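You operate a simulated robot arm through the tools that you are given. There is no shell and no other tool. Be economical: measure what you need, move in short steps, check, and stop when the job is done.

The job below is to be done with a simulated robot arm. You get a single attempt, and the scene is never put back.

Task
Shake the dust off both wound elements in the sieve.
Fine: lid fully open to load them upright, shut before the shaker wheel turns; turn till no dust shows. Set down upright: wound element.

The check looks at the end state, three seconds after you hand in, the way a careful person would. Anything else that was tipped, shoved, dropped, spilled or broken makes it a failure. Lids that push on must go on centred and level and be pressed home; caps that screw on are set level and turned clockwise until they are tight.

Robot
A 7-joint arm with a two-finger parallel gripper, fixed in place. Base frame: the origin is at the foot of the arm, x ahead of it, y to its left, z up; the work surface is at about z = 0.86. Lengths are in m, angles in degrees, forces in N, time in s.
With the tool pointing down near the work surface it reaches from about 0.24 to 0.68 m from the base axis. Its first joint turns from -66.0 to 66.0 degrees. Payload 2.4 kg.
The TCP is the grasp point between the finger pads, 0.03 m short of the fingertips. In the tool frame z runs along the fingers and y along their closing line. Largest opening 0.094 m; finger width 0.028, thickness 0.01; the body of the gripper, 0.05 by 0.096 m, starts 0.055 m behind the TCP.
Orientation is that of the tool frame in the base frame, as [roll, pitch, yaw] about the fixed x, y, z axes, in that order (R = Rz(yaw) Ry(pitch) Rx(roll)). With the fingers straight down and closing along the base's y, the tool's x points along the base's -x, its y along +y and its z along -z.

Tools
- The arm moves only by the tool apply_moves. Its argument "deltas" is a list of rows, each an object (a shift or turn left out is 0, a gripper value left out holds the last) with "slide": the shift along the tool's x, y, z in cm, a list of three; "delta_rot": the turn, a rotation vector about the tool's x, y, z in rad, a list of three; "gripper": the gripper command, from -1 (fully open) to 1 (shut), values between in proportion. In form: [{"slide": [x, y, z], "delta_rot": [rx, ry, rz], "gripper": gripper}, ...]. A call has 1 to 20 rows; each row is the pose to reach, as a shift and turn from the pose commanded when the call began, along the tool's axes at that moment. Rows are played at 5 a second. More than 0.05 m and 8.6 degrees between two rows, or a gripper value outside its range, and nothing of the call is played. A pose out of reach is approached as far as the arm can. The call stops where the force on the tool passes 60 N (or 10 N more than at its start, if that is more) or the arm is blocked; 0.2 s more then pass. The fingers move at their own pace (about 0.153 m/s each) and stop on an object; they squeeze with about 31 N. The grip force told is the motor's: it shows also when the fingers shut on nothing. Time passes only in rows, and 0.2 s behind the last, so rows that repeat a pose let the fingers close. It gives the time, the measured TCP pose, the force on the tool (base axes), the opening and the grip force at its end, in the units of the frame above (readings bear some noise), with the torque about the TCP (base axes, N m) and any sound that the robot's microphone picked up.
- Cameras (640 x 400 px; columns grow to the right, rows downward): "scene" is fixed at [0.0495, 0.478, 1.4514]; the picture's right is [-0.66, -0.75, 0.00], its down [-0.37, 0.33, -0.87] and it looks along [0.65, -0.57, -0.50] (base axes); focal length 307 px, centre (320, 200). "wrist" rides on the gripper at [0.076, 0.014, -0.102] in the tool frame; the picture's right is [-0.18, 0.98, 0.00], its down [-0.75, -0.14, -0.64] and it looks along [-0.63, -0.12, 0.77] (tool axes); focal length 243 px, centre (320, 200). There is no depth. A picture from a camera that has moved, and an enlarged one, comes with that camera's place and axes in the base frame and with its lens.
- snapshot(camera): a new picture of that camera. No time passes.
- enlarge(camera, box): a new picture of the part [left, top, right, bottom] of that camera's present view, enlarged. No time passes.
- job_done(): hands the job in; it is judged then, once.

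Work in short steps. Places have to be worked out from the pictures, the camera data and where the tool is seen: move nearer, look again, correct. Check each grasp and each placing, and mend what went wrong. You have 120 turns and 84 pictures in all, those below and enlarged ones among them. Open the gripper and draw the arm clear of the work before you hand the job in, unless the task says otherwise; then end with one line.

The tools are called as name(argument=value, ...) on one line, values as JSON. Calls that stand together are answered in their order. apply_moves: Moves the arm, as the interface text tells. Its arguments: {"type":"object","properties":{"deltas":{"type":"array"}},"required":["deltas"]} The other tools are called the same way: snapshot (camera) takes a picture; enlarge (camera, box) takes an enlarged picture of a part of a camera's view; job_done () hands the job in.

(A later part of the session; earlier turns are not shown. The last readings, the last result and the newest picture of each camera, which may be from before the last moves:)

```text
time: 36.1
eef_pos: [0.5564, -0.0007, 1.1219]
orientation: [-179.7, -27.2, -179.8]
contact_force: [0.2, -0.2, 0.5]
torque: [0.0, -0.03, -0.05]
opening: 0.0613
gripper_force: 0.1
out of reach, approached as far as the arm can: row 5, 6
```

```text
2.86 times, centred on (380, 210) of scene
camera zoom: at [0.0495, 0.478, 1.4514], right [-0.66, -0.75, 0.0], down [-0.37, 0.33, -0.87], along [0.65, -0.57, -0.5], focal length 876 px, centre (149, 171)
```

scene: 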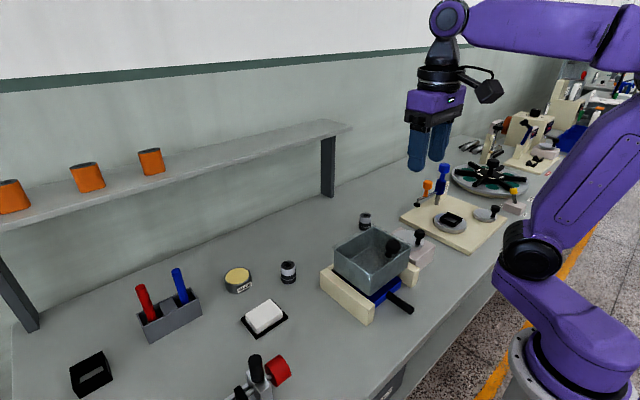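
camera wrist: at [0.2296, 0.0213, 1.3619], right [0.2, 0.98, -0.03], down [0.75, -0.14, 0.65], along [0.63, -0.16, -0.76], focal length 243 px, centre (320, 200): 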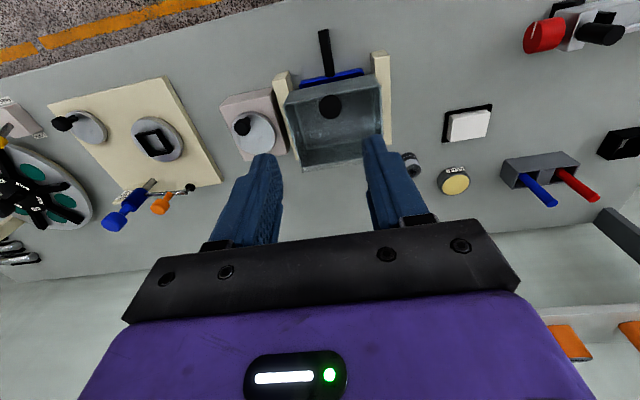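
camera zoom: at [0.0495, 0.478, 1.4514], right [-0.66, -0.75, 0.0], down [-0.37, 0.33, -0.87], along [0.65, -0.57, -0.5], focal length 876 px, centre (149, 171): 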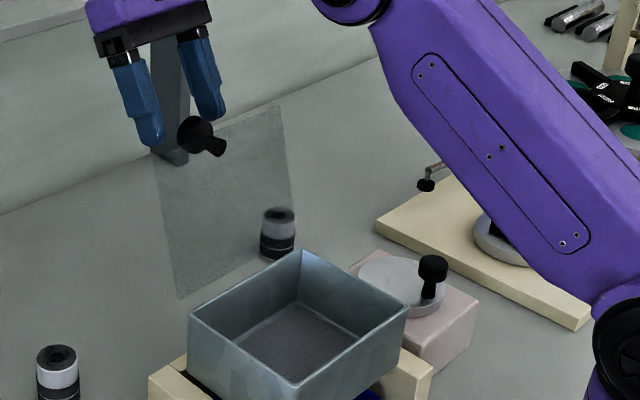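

The lid stays open. Now I rise, straighten the tool and move toward the left wound element.

apply_moves(deltas=[{"slide": [1.5, 0, -2], "delta_rot": [0, -0.09, 0], "gripper": -0.3}, {"slide": [3, 0, -4], "delta_rot": [0, -0.19, 0]}, {"slide": [4.5, 0, -6], "delta_rot": [0, -0.29, 0]}, {"slide": [6, 0, -8], "delta_rot": [0, -0.38, 0]}, {"slide": [7.3, 0, -9.8], "delta_rot": [0, -0.475, 0]}, {"slide": [7.8, 4.5, -9.5], "delta_rot": [0, -0.475, 0]}, {"slide": [8.2, 9, -9.2], "delta_rot": [0, -0.475, 0]}, {"slide": [8.6, 13, -9], "delta_rot": [0, -0.475, 0]}, {"slide": [8.6, 14.4, -9], "delta_rot": [0, -0.475, 0]}, {"slide": [8.6, 14.4, -9], "delta_rot": [0, -0.475, 0]}])

snapshot(camera="wrist")

```text
time: 38.3
eef_pos: [0.5191, 0.1415, 1.2385]
orientation: [-179.7, -0.1, -179.6]
contact_force: [-0.7, 0.0, -0.1]
torque: [0.04, 0.0, 0.02]
opening: 0.061
gripper_force: 0.0
```

```text
46 pictures are left
camera wrist: at [0.4433, 0.1574, 1.3417], right [0.18, 0.98, 0.0], down [0.76, -0.13, 0.64], along [0.63, -0.12, -0.77], focal length 243 px, centre (320, 200)
```

wrist: 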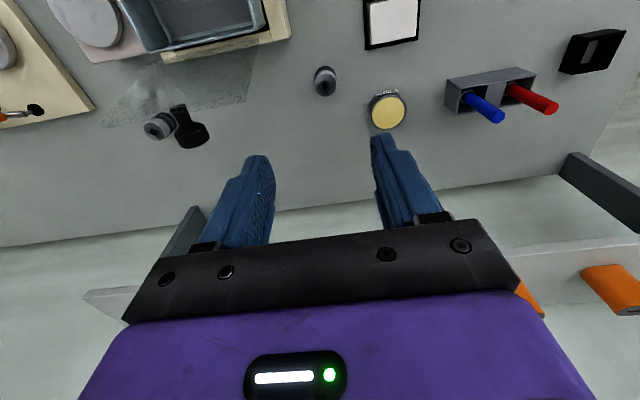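

Element B measures at (0.555, 0.142). I descend above it to z 0.97 and look.

apply_moves(deltas=[{"slide": [-1, 0.05, 4.8], "delta_rot": [0, 0, -0.006]}, {"slide": [-2, 0.05, 9.5], "delta_rot": [0, 0, -0.006]}, {"slide": [-3.6, 0.05, 14], "delta_rot": [0, 0, -0.006]}, {"slide": [-3.6, 0.05, 18.8], "delta_rot": [0, 0, -0.006]}, {"slide": [-3.6, 0.05, 23.5], "delta_rot": [0, 0, -0.006]}, {"slide": [-3.6, 0.05, 26.8], "delta_rot": [0, 0, -0.006]}, {"slide": [-3.6, 0.05, 26.8], "delta_rot": [0, 0, -0.006]}])

snapshot(camera="wrist")

enlarge(camera="scene", box=[240, 210, 340, 310])

```text
time: 39.9
eef_pos: [0.5545, 0.1416, 0.9743]
orientation: [-179.8, -0.1, -179.2]
contact_force: [0.5, 0.3, -0.5]
torque: [0.0, 0.03, 0.01]
opening: 0.0612
gripper_force: 0.1
```

```text
45 pictures are left
camera wrist: at [0.4796, 0.1569, 1.0764], right [0.17, 0.99, 0.0], down [0.76, -0.13, 0.64], along [0.63, -0.11, -0.77], focal length 243 px, centre (320, 200)
```

wrist: 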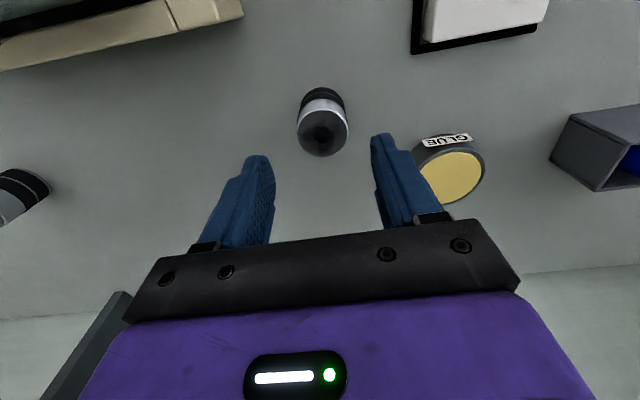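

```text
4.00 times, centred on (290, 260) of scene
camera zoom: at [0.0495, 0.478, 1.4514], right [-0.66, -0.75, 0.0], down [-0.37, 0.33, -0.87], along [0.65, -0.57, -0.5], focal length 1227 px, centre (440, -40)
```

zoom: 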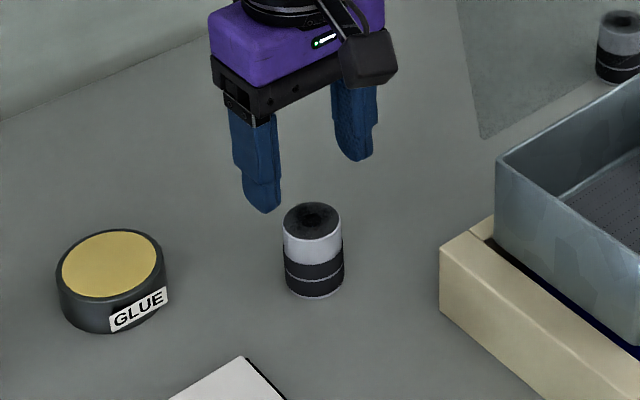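

Element B: top centre (0.552, 0.1455, 0.915), height about 0.055, diameter 0.038. I descend and grip at TCP z 0.902.

apply_moves(deltas=[{"slide": [0.2, 0.39, 2]}, {"slide": [0.2, 0.39, 4]}, {"slide": [0.2, 0.39, 6]}, {"slide": [0.2, 0.39, 7.2]}, {"slide": [0.2, 0.39, 7.2], "gripper": 1}, {"slide": [0.2, 0.39, 7.2], "gripper": 1}, {"slide": [0.2, 0.39, 7.2], "gripper": 1}])

enlarge(camera="scene", box=[240, 210, 340, 310])

```text
time: 41.5
eef_pos: [0.554, 0.145, 0.9032]
orientation: [-179.7, -0.1, -179.2]
contact_force: [-0.5, 0.9, -0.5]
torque: [0.02, 0.02, -0.01]
opening: 0.0368
gripper_force: 31.2
```

```text
4.00 times, centred on (290, 260) of scene
camera zoom: at [0.0495, 0.478, 1.4514], right [-0.66, -0.75, 0.0], down [-0.37, 0.33, -0.87], along [0.65, -0.57, -0.5], focal length 1227 px, centre (440, -40)
```

zoom: 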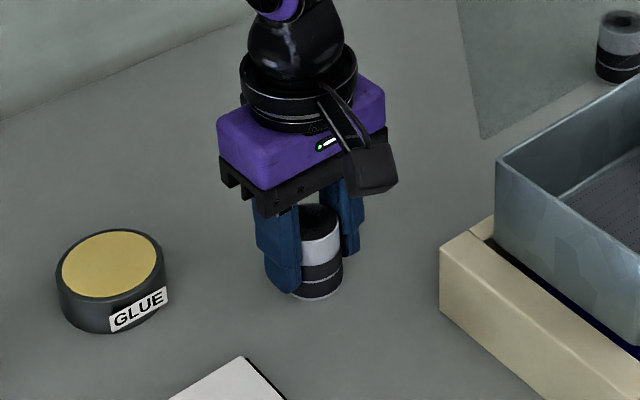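

Held. I lift it, bring it back beside the sieve and then over its left half.

apply_moves(deltas=[{"slide": [0, 0, -4]}, {"slide": [0, 0, -8]}, {"slide": [0, 0, -12]}, {"slide": [0, 0, -16]}, {"slide": [3, 0, -19]}, {"slide": [7, 0, -19]}, {"slide": [11, 0, -19]}, {"slide": [15.6, 0, -19]}, {"slide": [15.6, -4, -19]}, {"slide": [15.6, -8, -19]}, {"slide": [15.6, -10.5, -19], "delta_rot": [0, 0, -0.014]}, {"slide": [15.6, -10.5, -19], "delta_rot": [0, 0, -0.014]}])

snapshot(camera="wrist")

enlarge(camera="scene", box=[310, 180, 450, 320])

```text
time: 44.1
eef_pos: [0.399, 0.0424, 1.093]
orientation: [-179.7, -0.2, -178.5]
contact_force: [-0.3, -0.5, -0.4]
torque: [-0.01, 0.03, -0.01]
opening: 0.0
gripper_force: 30.9
```

```text
42 pictures are left
camera wrist: at [0.3235, 0.0552, 1.1946], right [0.16, 0.99, 0.0], down [0.76, -0.12, 0.64], along [0.63, -0.1, -0.77], focal length 243 px, centre (320, 200)
```

wrist: 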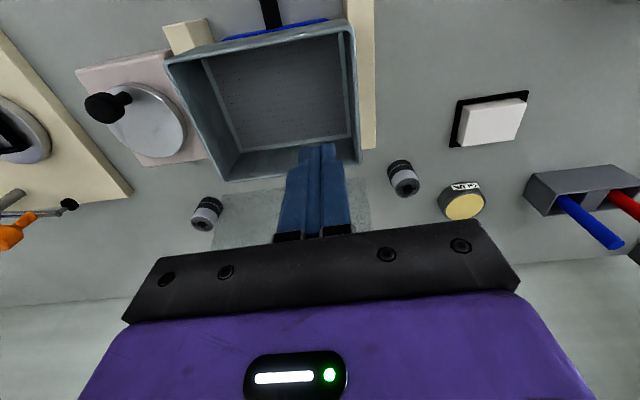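

```text
2.86 times, centred on (380, 250) of scene
camera zoom: at [0.0495, 0.478, 1.4514], right [-0.66, -0.75, 0.0], down [-0.37, 0.33, -0.87], along [0.65, -0.57, -0.5], focal length 876 px, centre (149, 57)
```

zoom: 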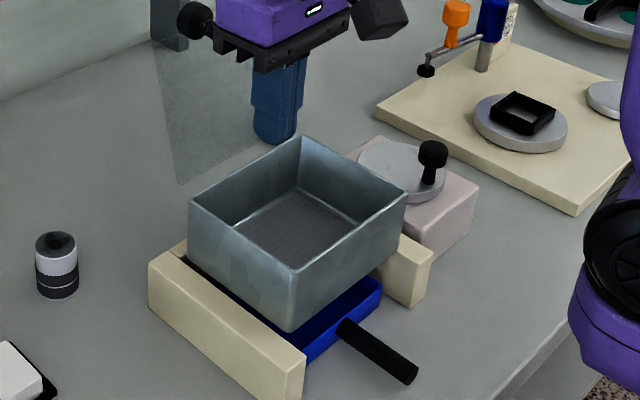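

The element slipped out on the quick lift; it still stands upright in its place. I go back above it to re-measure and lift gently this time.

apply_moves(deltas=[{"slide": [0, 4.5, 0], "delta_rot": [0, 0, -0.026], "gripper": -0.3}, {"slide": [0, 9, 0], "delta_rot": [0, 0, -0.026]}, {"slide": [0, 10.5, 0], "delta_rot": [0, 0, -0.026]}, {"slide": [-4.5, 10.5, 0], "delta_rot": [0, 0, -0.026]}, {"slide": [-9, 10.5, 0], "delta_rot": [0, 0, -0.026]}, {"slide": [-13, 10.5, 0], "delta_rot": [0, 0, -0.026]}, {"slide": [-15.5, 10.5, 4], "delta_rot": [0, 0, -0.026]}, {"slide": [-15.5, 10.5, 8.5], "delta_rot": [0, 0, -0.026]}, {"slide": [-15.5, 10.5, 12], "delta_rot": [0, 0, -0.026]}, {"slide": [-15.5, 10.5, 12], "delta_rot": [0, 0, -0.026]}])

enlarge(camera="wrist", box=[220, 60, 420, 200])

enlarge(camera="scene", box=[255, 220, 325, 290])

```text
time: 46.3
eef_pos: [0.5521, 0.1491, 0.9713]
orientation: [-179.6, -0.1, -176.9]
contact_force: [-0.1, -0.3, -0.7]
torque: [0.02, -0.03, -0.01]
opening: 0.0611
gripper_force: 0.0
```

```text
2.86 times, centred on (320, 130) of wrist
camera zoom: at [0.4756, 0.1607, 1.0734], right [0.13, 0.99, 0.0], down [0.76, -0.1, 0.64], along [0.64, -0.09, -0.77], focal length 693 px, centre (320, 400)
```

zoom: 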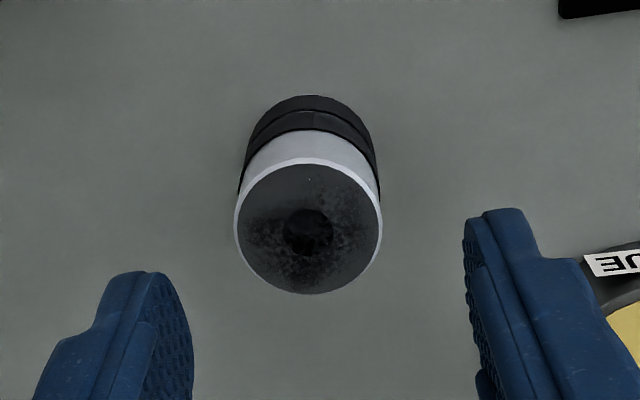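

```text
5.71 times, centred on (290, 255) of scene
camera zoom: at [0.0495, 0.478, 1.4514], right [-0.66, -0.75, 0.0], down [-0.37, 0.33, -0.87], along [0.65, -0.57, -0.5], focal length 1752 px, centre (491, -114)
```

zoom: 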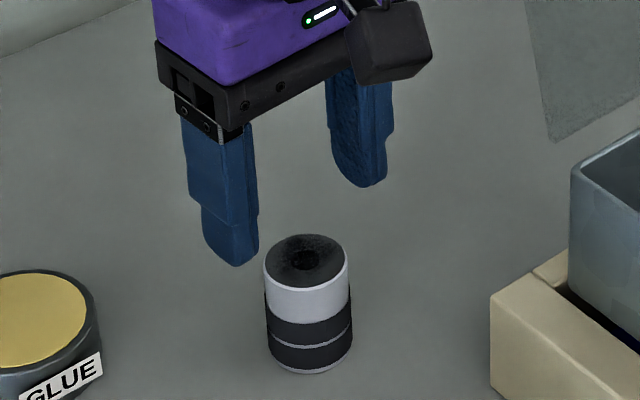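

Element B re-measured: (0.555, 0.146), top z 0.910. I correct the yaw, grip lower (TCP z 0.896), and lift just 1 cm slowly.

apply_moves(deltas=[{"slide": [-0.25, -0.28, 2], "delta_rot": [0, 0, 0.05]}, {"slide": [-0.25, -0.28, 4], "delta_rot": [0, 0, 0.05]}, {"slide": [-0.25, -0.28, 6], "delta_rot": [0, 0, 0.05]}, {"slide": [-0.25, -0.28, 7.5], "delta_rot": [0, 0, 0.05]}, {"slide": [-0.25, -0.28, 7.5], "delta_rot": [0, 0, 0.05], "gripper": 1}, {"slide": [-0.25, -0.28, 7.5], "delta_rot": [0, 0, 0.05], "gripper": 1}, {"slide": [-0.25, -0.28, 7.5], "delta_rot": [0, 0, 0.05], "gripper": 1}, {"slide": [-0.25, -0.28, 7.5], "delta_rot": [0, 0, 0.05], "gripper": 1}, {"slide": [-0.25, -0.28, 7.3], "delta_rot": [0, 0, 0.05]}, {"slide": [-0.25, -0.28, 7.0], "delta_rot": [0, 0, 0.05]}, {"slide": [-0.25, -0.28, 6.7], "delta_rot": [0, 0, 0.05]}, {"slide": [-0.25, -0.28, 6.4], "delta_rot": [0, 0, 0.05]}])

enlarge(camera="scene", box=[255, 220, 325, 290])

```text
time: 48.9
eef_pos: [0.5534, 0.1449, 0.9047]
orientation: [-179.8, 0.0, -179.8]
contact_force: [-0.7, -0.3, -1.1]
torque: [0.0, 0.0, 0.0]
opening: 0.0367
gripper_force: 30.9
```

```text
5.71 times, centred on (290, 255) of scene
camera zoom: at [0.0495, 0.478, 1.4514], right [-0.66, -0.75, 0.0], down [-0.37, 0.33, -0.87], along [0.65, -0.57, -0.5], focal length 1752 px, centre (491, -114)
```

zoom: 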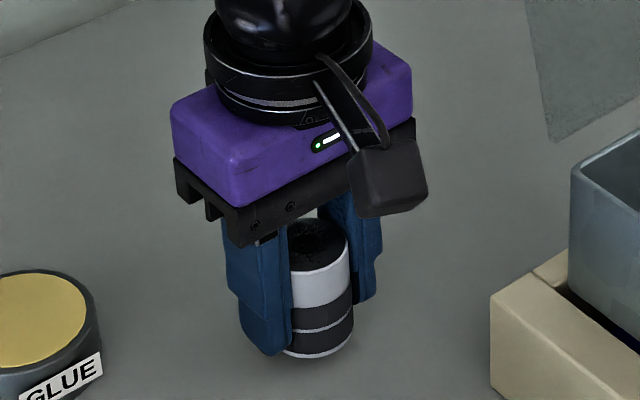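

It is lifted about 1 cm and held. I raise it gradually.

apply_moves(deltas=[{"slide": [0, 0, -0.5]}, {"slide": [0, 0, -1.3]}, {"slide": [0, 0, -2.4]}, {"slide": [0, 0, -3.6]}, {"slide": [0, 0, -4.8]}, {"slide": [0, 0, -6]}, {"slide": [0, 0, -7.2]}, {"slide": [0, 0, -8.4]}, {"slide": [0, 0, -9.6]}, {"slide": [0, 0, -10.8]}, {"slide": [0, 0, -12]}, {"slide": [0, 0, -13.2]}, {"slide": [0, 0, -14.4]}, {"slide": [0, 0, -15.6]}, {"slide": [0, 0, -16.5]}, {"slide": [0, 0, -17]}])

enlarge(camera="scene", box=[240, 150, 340, 290])

```text
time: 52.3
eef_pos: [0.5564, 0.1449, 1.0768]
orientation: [-179.7, -0.2, -179.8]
contact_force: [0.3, 0.1, -0.8]
torque: [0.06, -0.02, -0.01]
opening: 0.0369
gripper_force: 30.8
```

```text
2.86 times, centred on (290, 220) of scene
camera zoom: at [0.0495, 0.478, 1.4514], right [-0.66, -0.75, 0.0], down [-0.37, 0.33, -0.87], along [0.65, -0.57, -0.5], focal length 876 px, centre (406, 143)
```

zoom: 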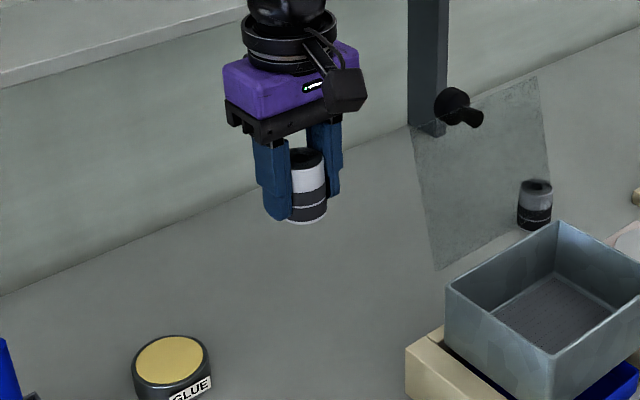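

Firmly held. Sieve centre is about (0.398, 0.003), floor near z 0.925; I carry the element over at (0.398, 0.034).

apply_moves(deltas=[{"slide": [0.7, 0, 0]}, {"slide": [2, 0, 0]}, {"slide": [4, 0, 0]}, {"slide": [6.2, 0, 0]}, {"slide": [8.4, 0, 0]}, {"slide": [10.6, 0, 0]}, {"slide": [12.8, 0, 0]}, {"slide": [14.6, 0, 0]}, {"slide": [15.8, -0.5, 0]}, {"slide": [15.8, -1.8, 0]}, {"slide": [15.8, -3.8, 0]}, {"slide": [15.8, -5.8, 0]}, {"slide": [15.8, -7.8, 0]}, {"slide": [15.8, -9.8, 0]}, {"slide": [15.8, -10.9, 0]}, {"slide": [15.8, -11.1, 0]}])

snapshot(camera="wrist")

enlarge(camera="scene", box=[310, 160, 450, 300])

```text
time: 55.7
eef_pos: [0.3978, 0.0345, 1.0794]
orientation: [-179.7, -0.2, -179.8]
contact_force: [0.1, -0.6, -1.2]
torque: [0.0, 0.03, 0.01]
opening: 0.037
gripper_force: 31.0
```

```text
36 pictures are left
camera wrist: at [0.3221, 0.0488, 1.1815], right [0.18, 0.98, 0.0], down [0.75, -0.14, 0.64], along [0.63, -0.12, -0.77], focal length 243 px, centre (320, 200)
```

wrist: 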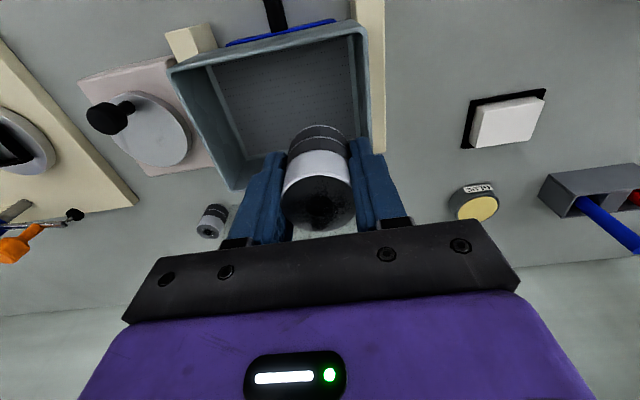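

```text
2.86 times, centred on (380, 230) of scene
camera zoom: at [0.0495, 0.478, 1.4514], right [-0.66, -0.75, 0.0], down [-0.37, 0.33, -0.87], along [0.65, -0.57, -0.5], focal length 876 px, centre (149, 114)
```

zoom: 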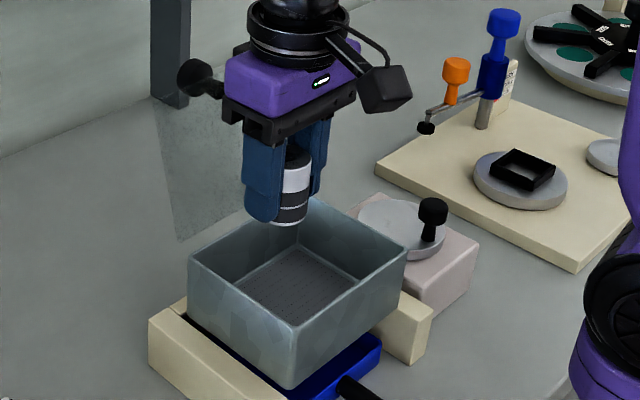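

Aligned over the box. I lower to just above the floor.

apply_moves(deltas=[{"slide": [0, -0.05, 1]}, {"slide": [0, -0.05, 2.5]}, {"slide": [0, -0.05, 4]}, {"slide": [0, -0.05, 5.5]}, {"slide": [0, -0.05, 7]}, {"slide": [0, -0.05, 8.5]}, {"slide": [0, -0.05, 9.8]}, {"slide": [0, -0.05, 10.6]}, {"slide": [0, -0.05, 11]}])

enlarge(camera="scene", box=[330, 190, 430, 290])

```text
time: 57.7
eef_pos: [0.3947, 0.0347, 0.9652]
orientation: [-179.6, -0.1, -179.8]
contact_force: [0.2, 0.8, -0.7]
torque: [-0.02, -0.02, 0.02]
opening: 0.0367
gripper_force: 30.7
```

```text
4.00 times, centred on (380, 240) of scene
camera zoom: at [0.0495, 0.478, 1.4514], right [-0.66, -0.75, 0.0], down [-0.37, 0.33, -0.87], along [0.65, -0.57, -0.5], focal length 1227 px, centre (80, 40)
```

zoom: 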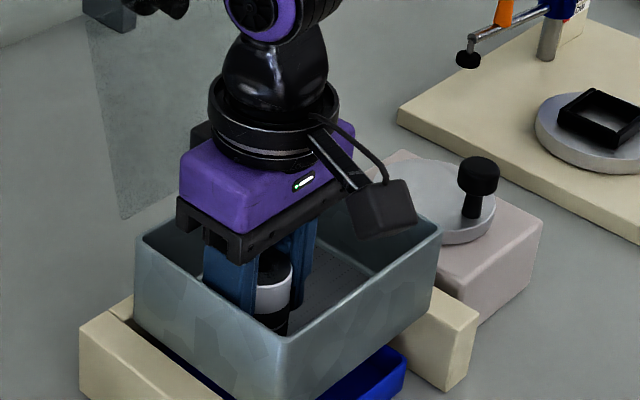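

Still free of the floor. I feel down in 1.5 mm steps.

apply_moves(deltas=[{"slide": [0, 0, 0.15]}, {"slide": [0, 0, 0.3]}, {"slide": [0, 0, 0.45]}, {"slide": [0, 0, 0.6]}])

```text
time: 58.7
eef_pos: [0.3963, 0.0334, 0.9618]
orientation: [-179.7, -0.1, -179.8]
contact_force: [-0.6, 0.7, -0.7]
torque: [0.02, 0.0, 0.01]
opening: 0.0368
gripper_force: 31.3
```

apply_moves(deltas=[{"slide": [0, 0, 0.15]}, {"slide": [0, 0, 0.3]}, {"slide": [0, 0, 0.45]}, {"slide": [0, 0, 0.6]}])

```text
time: 59.7
eef_pos: [0.3977, 0.0345, 0.957]
orientation: [-179.7, 0.0, -179.8]
contact_force: [-5.2, -0.2, 24.3]
torque: [0.07, 0.08, -0.01]
opening: 0.0372
gripper_force: 31.3
```

It touches the floor (24 N at z 0.957). I ease off, open slightly and rise.

apply_moves(deltas=[{"slide": [0, 0, -0.15]}, {"slide": [0, 0, -0.15], "gripper": -0.02}, {"slide": [0, 0, -0.15], "gripper": -0.02}, {"slide": [0, 0, -1]}, {"slide": [0, 0, -2.5]}, {"slide": [0, 0, -5]}, {"slide": [0, 0, -8.5]}, {"slide": [0, 0, -12]}])

snapshot(camera="wrist")

```text
time: 61.5
eef_pos: [0.392, 0.0347, 1.0765]
orientation: [-179.7, -0.2, -179.8]
contact_force: [0.1, 0.9, 0.0]
torque: [-0.02, -0.04, -0.03]
opening: 0.0476
gripper_force: 0.0
```

```text
33 pictures are left
camera wrist: at [0.3182, 0.0504, 1.1785], right [0.18, 0.98, 0.0], down [0.76, -0.14, 0.64], along [0.63, -0.12, -0.77], focal length 243 px, centre (320, 200)
```

wrist: 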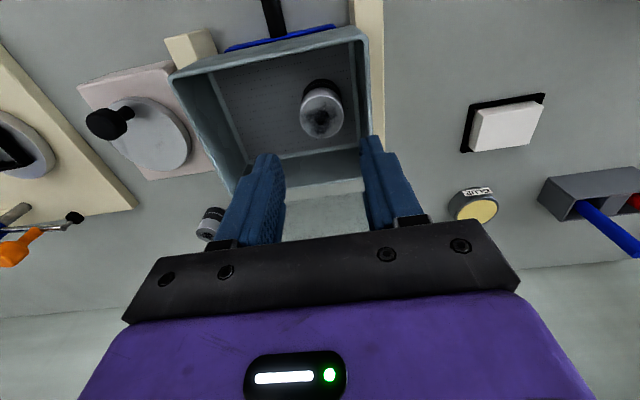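

B stands upright in the sieve. Now I travel round the lid to the right element A near (0.578, -0.187).

apply_moves(deltas=[{"slide": [0, -4.5, 0], "gripper": -0.3}, {"slide": [0, -9, 0]}, {"slide": [0, -13.5, 0]}, {"slide": [0, -18, 0]}, {"slide": [0, -22, 0]}, {"slide": [-4.5, -22, 0]}, {"slide": [-9, -22, 0]}, {"slide": [-13.5, -22, 0]}, {"slide": [-17.5, -22, 3]}, {"slide": [-18, -22, 7]}, {"slide": [-18, -22, 9]}, {"slide": [-18, -22, 9]}])

enlarge(camera="wrist", box=[220, 60, 420, 200])

enlarge(camera="scene", box=[330, 190, 400, 260])

```text
time: 64.1
eef_pos: [0.5797, -0.187, 0.988]
orientation: [-179.7, 0.0, -179.9]
contact_force: [-0.1, 0.8, -1.1]
torque: [-0.02, 0.01, -0.01]
opening: 0.061
gripper_force: 0.0
```

```text
2.86 times, centred on (320, 130) of wrist
camera zoom: at [0.5041, -0.1712, 1.0899], right [0.18, 0.98, 0.0], down [0.75, -0.14, 0.64], along [0.63, -0.12, -0.77], focal length 693 px, centre (320, 400)
```

zoom: 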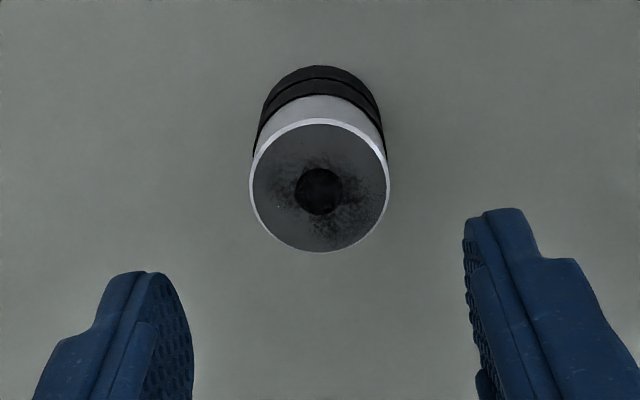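

```text
5.71 times, centred on (365, 225) of scene
camera zoom: at [0.0495, 0.478, 1.4514], right [-0.66, -0.75, 0.0], down [-0.37, 0.33, -0.87], along [0.65, -0.57, -0.5], focal length 1752 px, centre (63, 57)
```

zoom: 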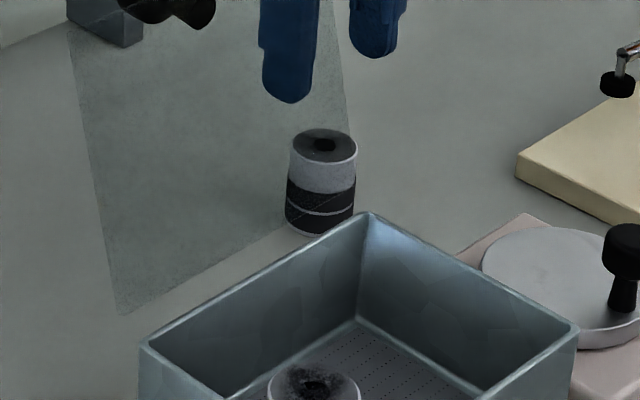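

A's axis is at (0.579, -0.186), right under the tool. I descend, grip, and lift slowly.

apply_moves(deltas=[{"slide": [0, 0.1, 2.5]}, {"slide": [0, 0.1, 5]}, {"slide": [0, 0.1, 7]}, {"slide": [0, 0.1, 8.5]}, {"slide": [0, 0.1, 9.2]}, {"slide": [0, 0.1, 9.2], "gripper": 1}, {"slide": [0, 0.1, 9.2], "gripper": 1}, {"slide": [0, 0.1, 9.2], "gripper": 1}, {"slide": [0, 0.1, 9.2], "gripper": 1}, {"slide": [0, 0.1, 9.0]}, {"slide": [0, 0.1, 8.6]}, {"slide": [0, 0.1, 8.0]}, {"slide": [0, 0.1, 7.2]}, {"slide": [0, 0.1, 6.2]}])

enlarge(camera="scene", box=[330, 190, 400, 260])

```text
time: 67.1
eef_pos: [0.5776, -0.185, 0.9261]
orientation: [-179.7, -0.1, -179.7]
contact_force: [0.2, 1.2, -0.5]
torque: [0.03, 0.01, -0.02]
opening: 0.0368
gripper_force: 30.9
```

```text
5.71 times, centred on (365, 225) of scene
camera zoom: at [0.0495, 0.478, 1.4514], right [-0.66, -0.75, 0.0], down [-0.37, 0.33, -0.87], along [0.65, -0.57, -0.5], focal length 1752 px, centre (63, 57)
```

zoom: 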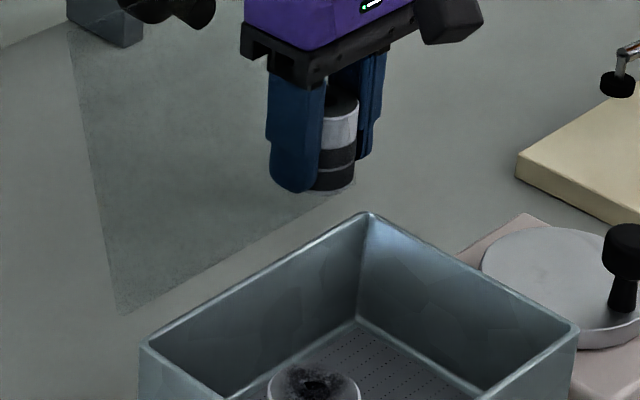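

Held. I raise it to 1.08 and then draw it back in x.

apply_moves(deltas=[{"slide": [0, 0, -1]}, {"slide": [0, 0, -2.2]}, {"slide": [0, 0, -3.6]}, {"slide": [0, 0, -5]}, {"slide": [0, 0, -6.5]}, {"slide": [0, 0, -8]}, {"slide": [0, 0, -9.5]}, {"slide": [0, 0, -11]}, {"slide": [0, 0, -12.5]}, {"slide": [0, 0, -14]}, {"slide": [0.6, 0, -15]}, {"slide": [2, 0, -15.4]}, {"slide": [4, 0, -15.4]}, {"slide": [6.2, 0, -15.4]}, {"slide": [8.4, 0, -15.4]}, {"slide": [10.6, 0, -15.4]}, {"slide": [12.8, 0, -15.4]}, {"slide": [15, 0, -15.4]}, {"slide": [17, 0, -15.4]}, {"slide": [18, 0, -15.4]}])

```text
time: 71.3
eef_pos: [0.3961, -0.1837, 1.0779]
orientation: [-179.6, -0.1, -179.8]
contact_force: [-0.4, -0.4, -1.3]
torque: [0.01, 0.0, 0.02]
opening: 0.037
gripper_force: 31.1
```

apply_moves(deltas=[{"slide": [0, 0.6, 0]}, {"slide": [0, 2, 0]}, {"slide": [0, 4.2, 0]}, {"slide": [0, 6.4, 0]}, {"slide": [0, 8.6, 0]}, {"slide": [0, 10.8, 0]}, {"slide": [0, 13, 0]}, {"slide": [0, 14.7, 0]}, {"slide": [-0.1, 15.4, 0]}, {"slide": [-0.1, 15.4, 0]}])

snapshot(camera="wrist")

```text
time: 73.5
eef_pos: [0.3964, -0.0305, 1.0772]
orientation: [-179.7, -0.1, -179.8]
contact_force: [-0.2, -0.4, -1.3]
torque: [0.01, 0.01, 0.03]
opening: 0.0369
gripper_force: 31.1
```

```text
29 pictures are left
camera wrist: at [0.3213, -0.0143, 1.1801], right [0.18, 0.98, 0.0], down [0.75, -0.14, 0.64], along [0.63, -0.12, -0.77], focal length 243 px, centre (320, 200)
```

wrist: 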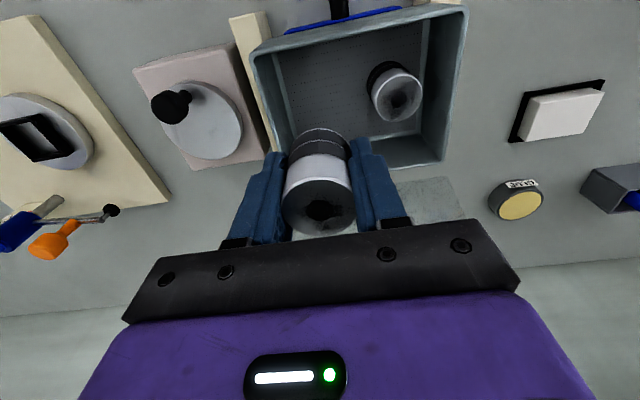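

Clearances are good: B sits at y 0.035. I lower A into the right half.

apply_moves(deltas=[{"slide": [0, 0, 1]}, {"slide": [0, 0, 2.5]}, {"slide": [0, 0, 4]}, {"slide": [0, 0, 5.5]}, {"slide": [0, 0, 7]}, {"slide": [0, 0, 8.5]}, {"slide": [0, 0, 9.8]}, {"slide": [0, 0, 10.8]}, {"slide": [0, 0, 11.4]}, {"slide": [0, 0, 11.6]}, {"slide": [0, 0, 11.75]}, {"slide": [0, 0, 11.9]}])

```text
time: 76.1
eef_pos: [0.3976, -0.0315, 0.9588]
orientation: [-179.7, -0.1, -179.9]
contact_force: [0.4, 0.0, -0.8]
torque: [0.02, 0.04, 0.0]
opening: 0.0368
gripper_force: 31.1
```

apply_moves(deltas=[{"slide": [0, 0, 0.1]}, {"slide": [0, 0, 0.2]}, {"slide": [0, 0, 0.3]}])

```text
time: 76.9
eef_pos: [0.3968, -0.0307, 0.9555]
orientation: [-179.7, 0.0, -179.8]
contact_force: [-4.3, 0.2, 22.6]
torque: [0.1, 0.08, 0.1]
opening: 0.0367
gripper_force: 31.4
```

Touched the floor. I ease off, open slightly and rise.

apply_moves(deltas=[{"slide": [0, 0, -0.13]}, {"slide": [0, 0, -0.13], "gripper": -0.01}, {"slide": [0, 0, -0.13], "gripper": -0.01}, {"slide": [0, 0, -1]}, {"slide": [0, 0, -2.5]}, {"slide": [0, 0, -5]}, {"slide": [0, 0, -8.5]}, {"slide": [0, 0, -12]}, {"slide": [3, 2, -15]}, {"slide": [6, 4, -18]}, {"slide": [6, 4, -18]}])

snapshot(camera="wrist")

enlarge(camera="scene", box=[310, 160, 450, 300])

```text
time: 79.3
eef_pos: [0.3393, 0.0107, 1.1345]
orientation: [-179.7, -0.1, -179.8]
contact_force: [0.0, 0.8, -0.6]
torque: [0.02, 0.01, 0.01]
opening: 0.0474
gripper_force: 0.0
```

```text
28 pictures are left
camera wrist: at [0.2629, 0.0264, 1.2369], right [0.18, 0.98, 0.0], down [0.76, -0.14, 0.64], along [0.63, -0.12, -0.77], focal length 243 px, centre (320, 200)
```

wrist: 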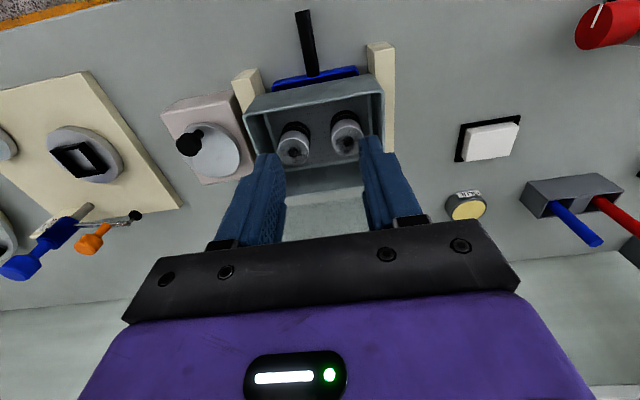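

```text
2.86 times, centred on (380, 230) of scene
camera zoom: at [0.0495, 0.478, 1.4514], right [-0.66, -0.75, 0.0], down [-0.37, 0.33, -0.87], along [0.65, -0.57, -0.5], focal length 876 px, centre (149, 114)
```

zoom: 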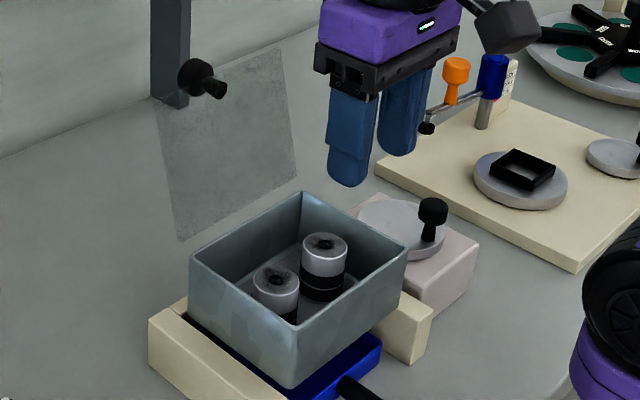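

Both elements stand upright in the sieve. To shut the lid in a controlled way, I go back to the knob by the reverse of my exit path.

apply_moves(deltas=[{"slide": [0, -0.5, -5], "gripper": -0.3}, {"slide": [-2, -1, -9.5]}, {"slide": [-6, -1.1, -10.6]}, {"slide": [-10.5, -1.1, -10.6]}, {"slide": [-15, -1.1, -10.6]}, {"slide": [-19.7, -1.1, -10.6]}, {"slide": [-20.1, -1.1, -8.2], "delta_rot": [0, 0.09, 0]}, {"slide": [-20.5, -1.1, -5.8], "delta_rot": [0, 0.19, 0]}, {"slide": [-20.9, -1.1, -3.4], "delta_rot": [0, 0.29, 0]}, {"slide": [-21.3, -1.1, -1], "delta_rot": [0, 0.38, 0]}, {"slide": [-21.6, -1.1, 0.6], "delta_rot": [0, 0.475, 0]}, {"slide": [-21.6, -1.1, 0.6], "delta_rot": [0, 0.475, 0]}])

enlarge(camera="scene", box=[310, 140, 450, 280])

snapshot(camera="wrist")

```text
refused: row 1 steps farther than a row can; nothing moved
```

```text
2.86 times, centred on (380, 210) of scene
camera zoom: at [0.0495, 0.478, 1.4514], right [-0.66, -0.75, 0.0], down [-0.37, 0.33, -0.87], along [0.65, -0.57, -0.5], focal length 876 px, centre (149, 171)
```

zoom: 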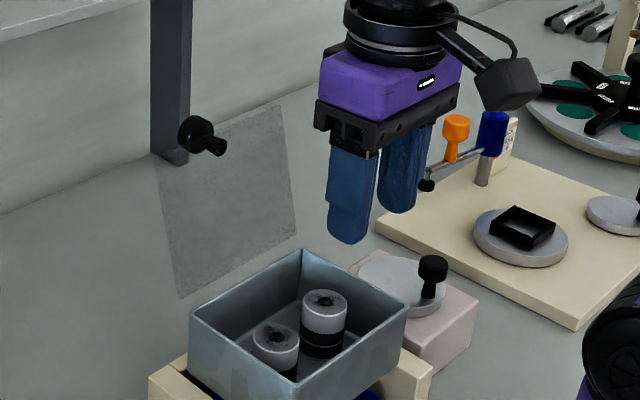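

```text
25 pictures are left
camera wrist: at [0.2629, 0.0264, 1.2369], right [0.18, 0.98, 0.0], down [0.76, -0.14, 0.64], along [0.63, -0.12, -0.77], focal length 243 px, centre (320, 200)
```

wrist: 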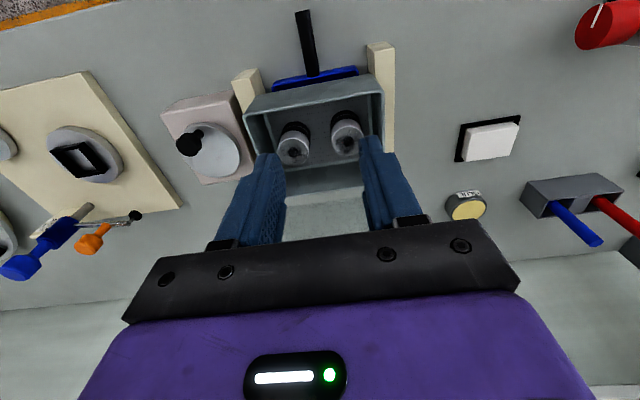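

A step was slightly too long; I resend with smaller steps.

apply_moves(deltas=[{"slide": [0, -0.5, -4], "gripper": -0.3}, {"slide": [0, -1, -8]}, {"slide": [-2, -1.1, -10.6]}, {"slide": [-6, -1.1, -10.6]}, {"slide": [-10.5, -1.1, -10.6]}, {"slide": [-15, -1.1, -10.6]}, {"slide": [-19.7, -1.1, -10.6]}, {"slide": [-20.1, -1.1, -8.2], "delta_rot": [0, 0.09, 0]}, {"slide": [-20.5, -1.1, -5.8], "delta_rot": [0, 0.19, 0]}, {"slide": [-20.9, -1.1, -3.4], "delta_rot": [0, 0.29, 0]}, {"slide": [-21.3, -1.1, -1], "delta_rot": [0, 0.38, 0]}, {"slide": [-21.6, -1.1, 0.6], "delta_rot": [0, 0.475, 0]}, {"slide": [-21.6, -1.1, 0.6], "delta_rot": [0, 0.475, 0]}])

enlarge(camera="scene", box=[310, 140, 450, 280])

```text
time: 82.1
eef_pos: [0.552, -0.0012, 1.1295]
orientation: [-179.7, -27.2, -180.0]
contact_force: [0.5, -0.1, 0.1]
torque: [-0.02, 0.01, 0.0]
opening: 0.0609
gripper_force: 0.0
```

```text
2.86 times, centred on (380, 210) of scene
camera zoom: at [0.0495, 0.478, 1.4514], right [-0.66, -0.75, 0.0], down [-0.37, 0.33, -0.87], along [0.65, -0.57, -0.5], focal length 876 px, centre (149, 171)
```

zoom: 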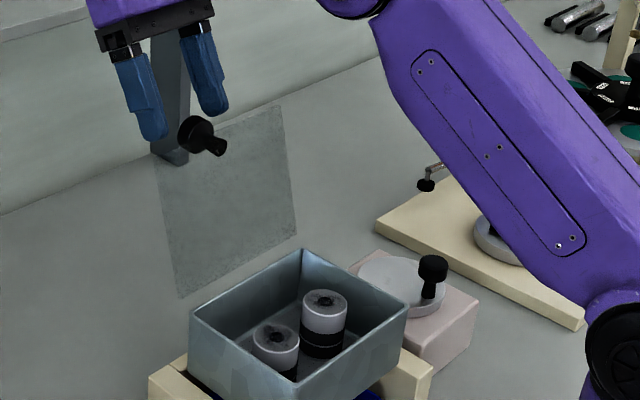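

The fingers are around the knob's line again. I move down onto the head (about (0.530, 1.095)) and grip.

apply_moves(deltas=[{"slide": [0.1, 0.1, 1.2]}, {"slide": [0.2, 0.1, 2.4]}, {"slide": [0.34, 0.1, 3.4]}, {"slide": [0.34, 0.1, 3.4], "gripper": 1}, {"slide": [0.34, 0.1, 3.4], "gripper": 1}, {"slide": [0.34, 0.1, 3.4], "gripper": 1}])

enlarge(camera="scene", box=[310, 140, 450, 280])

```text
time: 83.5
eef_pos: [0.5358, 0.0012, 1.1016]
orientation: [-179.8, -27.3, -179.9]
contact_force: [-0.9, -0.1, 0.4]
torque: [-0.03, 0.15, -0.05]
opening: 0.0318
gripper_force: 45.1
```

```text
2.86 times, centred on (380, 210) of scene
camera zoom: at [0.0495, 0.478, 1.4514], right [-0.66, -0.75, 0.0], down [-0.37, 0.33, -0.87], along [0.65, -0.57, -0.5], focal length 876 px, centre (149, 171)
```

zoom: 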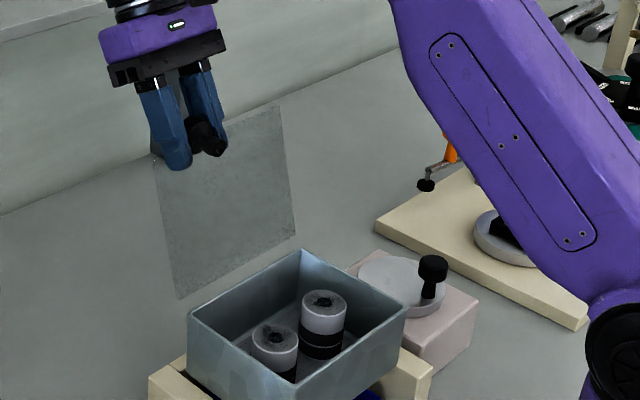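

Gripped. With all readings the hinge fits (0.475, 0.985), radius 0.125; I swing the lid back up to vertical along that arc.

apply_moves(deltas=[{"slide": [0.84, 0, 0.05]}, {"slide": [1.68, 0, 0.1]}, {"slide": [2.75, 0, 0.3]}, {"slide": [3.82, 0, 0.56]}, {"slide": [4.85, 0, 0.95]}, {"slide": [5.84, 0, 1.4]}])

```text
time: 84.9
eef_pos: [0.4772, -0.0005, 1.1144]
orientation: [-179.8, -27.2, -179.9]
contact_force: [8.8, 0.5, 17.5]
torque: [0.03, -1.02, -0.09]
opening: 0.0321
gripper_force: 45.0
```

Forces are fine. I continue down to about 55° lid angle.

apply_moves(deltas=[{"slide": [0.95, 0, 0.43]}, {"slide": [1.85, 0, 1.07]}, {"slide": [2.7, 0, 1.75]}, {"slide": [3.47, 0, 2.54]}])

enlarge(camera="scene", box=[310, 140, 450, 280])

```text
time: 85.9
eef_pos: [0.4327, 0.0002, 1.1081]
orientation: [-179.8, -27.3, -179.9]
contact_force: [6.1, -0.1, 19.4]
torque: [0.24, -1.45, -0.51]
opening: 0.0322
gripper_force: 45.2
```

```text
2.86 times, centred on (380, 210) of scene
camera zoom: at [0.0494, 0.478, 1.4514], right [-0.66, -0.75, 0.0], down [-0.37, 0.33, -0.87], along [0.65, -0.57, -0.5], focal length 876 px, centre (149, 171)
```

zoom: 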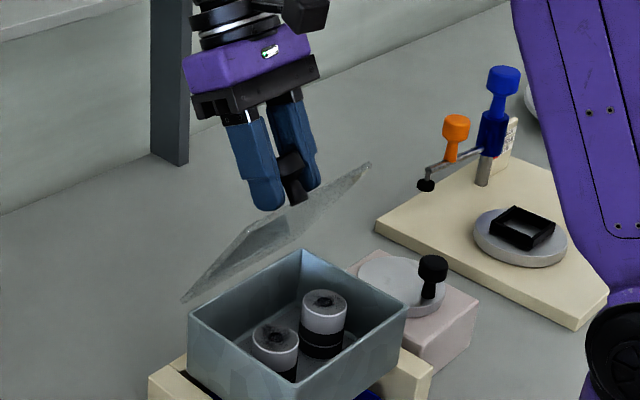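

apply_moves(deltas=[{"slide": [0.85, 0, 0.98], "delta_rot": [0, -0.1, 0]}, {"slide": [1.61, 0, 2.04], "delta_rot": [0, -0.2, 0]}, {"slide": [2.25, 0, 3.17], "delta_rot": [0, -0.3, 0]}, {"slide": [2.77, 0, 4.36], "delta_rot": [0, -0.4, 0]}, {"slide": [3.18, 0, 5.6], "delta_rot": [0, -0.5, 0]}, {"slide": [3.46, 0, 6.87], "delta_rot": [0, -0.6, 0]}])

```text
time: 87.3
eef_pos: [0.3692, -0.0017, 1.0636]
orientation: [-179.7, 7.0, -179.7]
contact_force: [-20.3, -0.2, 27.5]
torque: [0.21, -1.25, -0.33]
opening: 0.0319
gripper_force: 44.9
```

apply_moves(deltas=[{"slide": [0.97, 0.1, 0.89], "delta_rot": [0, -0.1, 0]}, {"slide": [1.73, 0.1, 1.97], "delta_rot": [0, -0.2, 0]}, {"slide": [2.37, 0.1, 3.1], "delta_rot": [0, -0.3, 0]}])

enlarge(camera="scene", box=[310, 160, 450, 300])

```text
time: 87.8
eef_pos: [0.3593, 0.0074, 1.0465]
orientation: [-179.1, 14.1, -175.4]
contact_force: [-13.2, -16.4, 10.7]
torque: [-0.13, -0.46, -0.05]
opening: 0.0325
gripper_force: 44.9
out of reach, approached as far as the arm can: row 2
stopped in row 2: the force on the tool passed its limit at 108 N (the readings are from after the stop); the commanded pose is now the measured one
```

```text
2.86 times, centred on (380, 230) of scene
camera zoom: at [0.049, 0.4774, 1.4516], right [-0.66, -0.75, 0.0], down [-0.37, 0.33, -0.87], along [0.65, -0.57, -0.5], focal length 876 px, centre (149, 114)
```

zoom: 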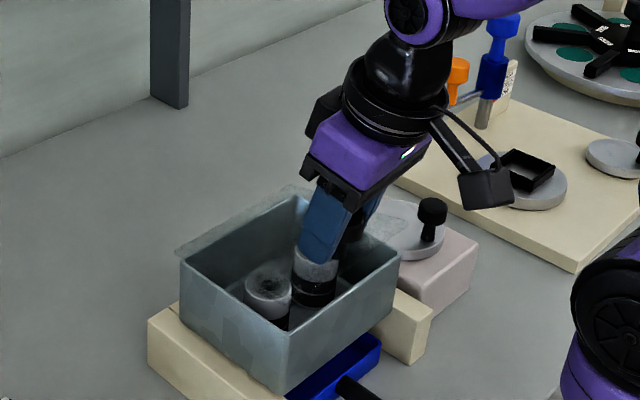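

The arm ran into a reach limit and twisted a little at about 15° of lid angle. I release here, letting the lid drop the last bit, and retreat upward along the tool.

apply_moves(deltas=[{"slide": [0, 0, 0], "gripper": 0.2}, {"slide": [0, 0, 0], "gripper": -0.1}, {"slide": [0, 0, 0], "gripper": -0.1}, {"slide": [0, 0, -2]}, {"slide": [0, 0, -5]}, {"slide": [-1, 0, -9], "delta_rot": [0, 0.1, 0]}, {"slide": [-2, 0, -13], "delta_rot": [0, 0.2, 0]}, {"slide": [-2, 0, -15], "delta_rot": [0, 0.24, 0.08]}])

enlarge(camera="scene", box=[310, 160, 450, 300])

snapshot(camera="wrist")

```text
time: 89.6
eef_pos: [0.3425, 0.0125, 1.1975]
orientation: [-179.8, 0.5, -180.0]
contact_force: [-0.1, -0.6, 0.0]
torque: [0.02, -0.04, -0.01]
opening: 0.0515
gripper_force: 0.1
```

```text
2.86 times, centred on (380, 230) of scene
camera zoom: at [0.0495, 0.478, 1.4514], right [-0.66, -0.75, 0.0], down [-0.37, 0.33, -0.87], along [0.65, -0.57, -0.5], focal length 876 px, centre (149, 114)
```

zoom: 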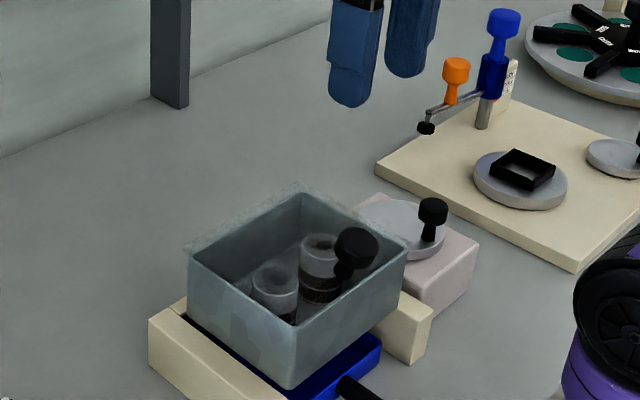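

```text
19 pictures are left
camera wrist: at [0.2657, 0.0282, 1.2989], right [0.18, 0.98, 0.0], down [0.75, -0.14, 0.65], along [0.64, -0.12, -0.76], focal length 243 px, centre (320, 200)
```

wrist: 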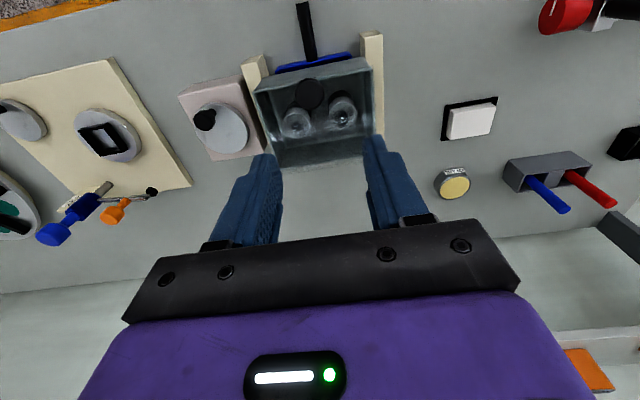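

The lid is shut with both elements standing inside. The wheel's crank knob top is near (0.3685, -0.150, 0.973), disc centre near (0.400, -0.155); I go above the knob for a closer look.

apply_moves(deltas=[{"slide": [0, -4.5, 0]}, {"slide": [-1, -9, 0]}, {"slide": [-2, -13, 0]}, {"slide": [-2.6, -16.2, 2]}, {"slide": [-2.6, -16.2, 6]}, {"slide": [-2.6, -16.2, 10]}, {"slide": [-2.6, -16.2, 12.5]}, {"slide": [-2.6, -16.2, 12.5]}])

enlarge(camera="wrist", box=[220, 40, 420, 220])

```text
time: 91.4
eef_pos: [0.367, -0.1494, 1.0761]
orientation: [-179.8, 0.6, 180.0]
contact_force: [0.0, -0.5, -0.6]
torque: [-0.02, 0.01, -0.01]
opening: 0.0518
gripper_force: 0.1
```

```text
2.22 times, centred on (320, 130) of wrist
camera zoom: at [0.2907, -0.1342, 1.1765], right [0.18, 0.98, 0.0], down [0.75, -0.14, 0.65], along [0.64, -0.12, -0.76], focal length 539 px, centre (320, 356)
```

zoom: 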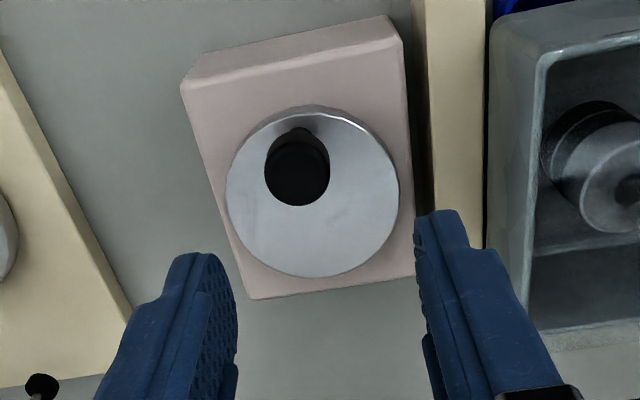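

Refined: disc centre (0.399, -0.158), knob (0.368, -0.158), crank radius about 0.030. I descend and grip the knob.

apply_moves(deltas=[{"slide": [-0.1, -0.86, 3], "gripper": -0.1}, {"slide": [-0.1, -0.86, 6]}, {"slide": [-0.1, -0.86, 9]}, {"slide": [-0.1, -0.86, 10.8]}, {"slide": [-0.1, -0.86, 10.8], "gripper": 1}, {"slide": [-0.1, -0.86, 10.8], "gripper": 1}, {"slide": [-0.1, -0.86, 10.8], "gripper": 1}])

```text
time: 93.0
eef_pos: [0.3716, -0.1568, 0.966]
orientation: [-179.8, 0.5, 180.0]
contact_force: [-5.3, -1.2, 3.5]
torque: [0.24, -0.43, -0.06]
opening: 0.0258
gripper_force: 45.3
```

The knob is held (0.0258). I try a first 30° clockwise.

apply_moves(deltas=[{"slide": [-0.03, 0.4, 0]}, {"slide": [-0.1, 0.78, 0]}, {"slide": [-0.23, 1.15, 0]}, {"slide": [-0.4, 1.5, 0]}])

```text
time: 94.0
eef_pos: [0.3768, -0.1425, 0.966]
orientation: [-179.7, 0.6, -180.0]
contact_force: [-3.0, -9.2, 2.7]
torque: [0.22, -0.26, -0.29]
opening: 0.0258
gripper_force: 45.2
```

It turns easily. I go on half a turn.

apply_moves(deltas=[{"slide": [-0.67, 0.8, 0]}, {"slide": [-1.57, 1.32, 0]}, {"slide": [-2.6, 1.5, 0]}, {"slide": [-3.62, 1.32, 0]}, {"slide": [-4.53, 0.8, 0]}, {"slide": [-5.2, 0, 0]}, {"slide": [-5.55, -0.98, 0]}, {"slide": [-5.55, -2.02, 0]}, {"slide": [-5.2, -3.0, 0]}])

enlarge(camera="scene", box=[320, 190, 460, 310])

```text
time: 96.0
eef_pos: [0.4275, -0.1751, 0.9653]
orientation: [-179.8, 0.8, 180.0]
contact_force: [4.3, 13.6, 4.1]
torque: [0.38, -0.26, -0.41]
opening: 0.0256
gripper_force: 44.9
```

```text
3.33 times, centred on (390, 250) of scene
camera zoom: at [0.0496, 0.4784, 1.4512], right [-0.66, -0.75, 0.0], down [-0.37, 0.33, -0.87], along [0.65, -0.57, -0.5], focal length 1022 px, centre (87, 33)
```

zoom: 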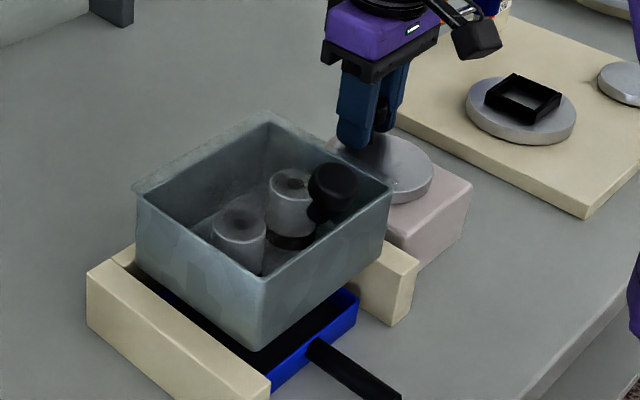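

The wheel and sieve turn properly. I do a full turn.

apply_moves(deltas=[{"slide": [0.67, -0.8, 0]}, {"slide": [1.57, -1.32, 0]}, {"slide": [2.6, -1.5, 0]}, {"slide": [3.62, -1.32, 0]}, {"slide": [4.53, -0.8, 0]}, {"slide": [5.2, 0, 0]}, {"slide": [5.55, 0.98, 0]}, {"slide": [5.55, 2.02, 0]}, {"slide": [5.2, 3.0, 0]}, {"slide": [4.53, 3.8, 0]}, {"slide": [3.62, 4.32, 0]}, {"slide": [2.6, 4.5, 0]}, {"slide": [1.57, 4.32, 0]}, {"slide": [0.67, 3.8, 0]}, {"slide": [0, 3.0, 0]}, {"slide": [-0.36, 2.02, 0]}, {"slide": [-0.36, 0.98, 0]}, {"slide": [0, 0, 0]}])

```text
time: 99.8
eef_pos: [0.4293, -0.1756, 0.9667]
orientation: [-179.7, 0.8, -179.9]
contact_force: [2.2, 15.1, 5.1]
torque: [0.38, -0.24, -0.43]
opening: 0.0257
gripper_force: 45.0
```

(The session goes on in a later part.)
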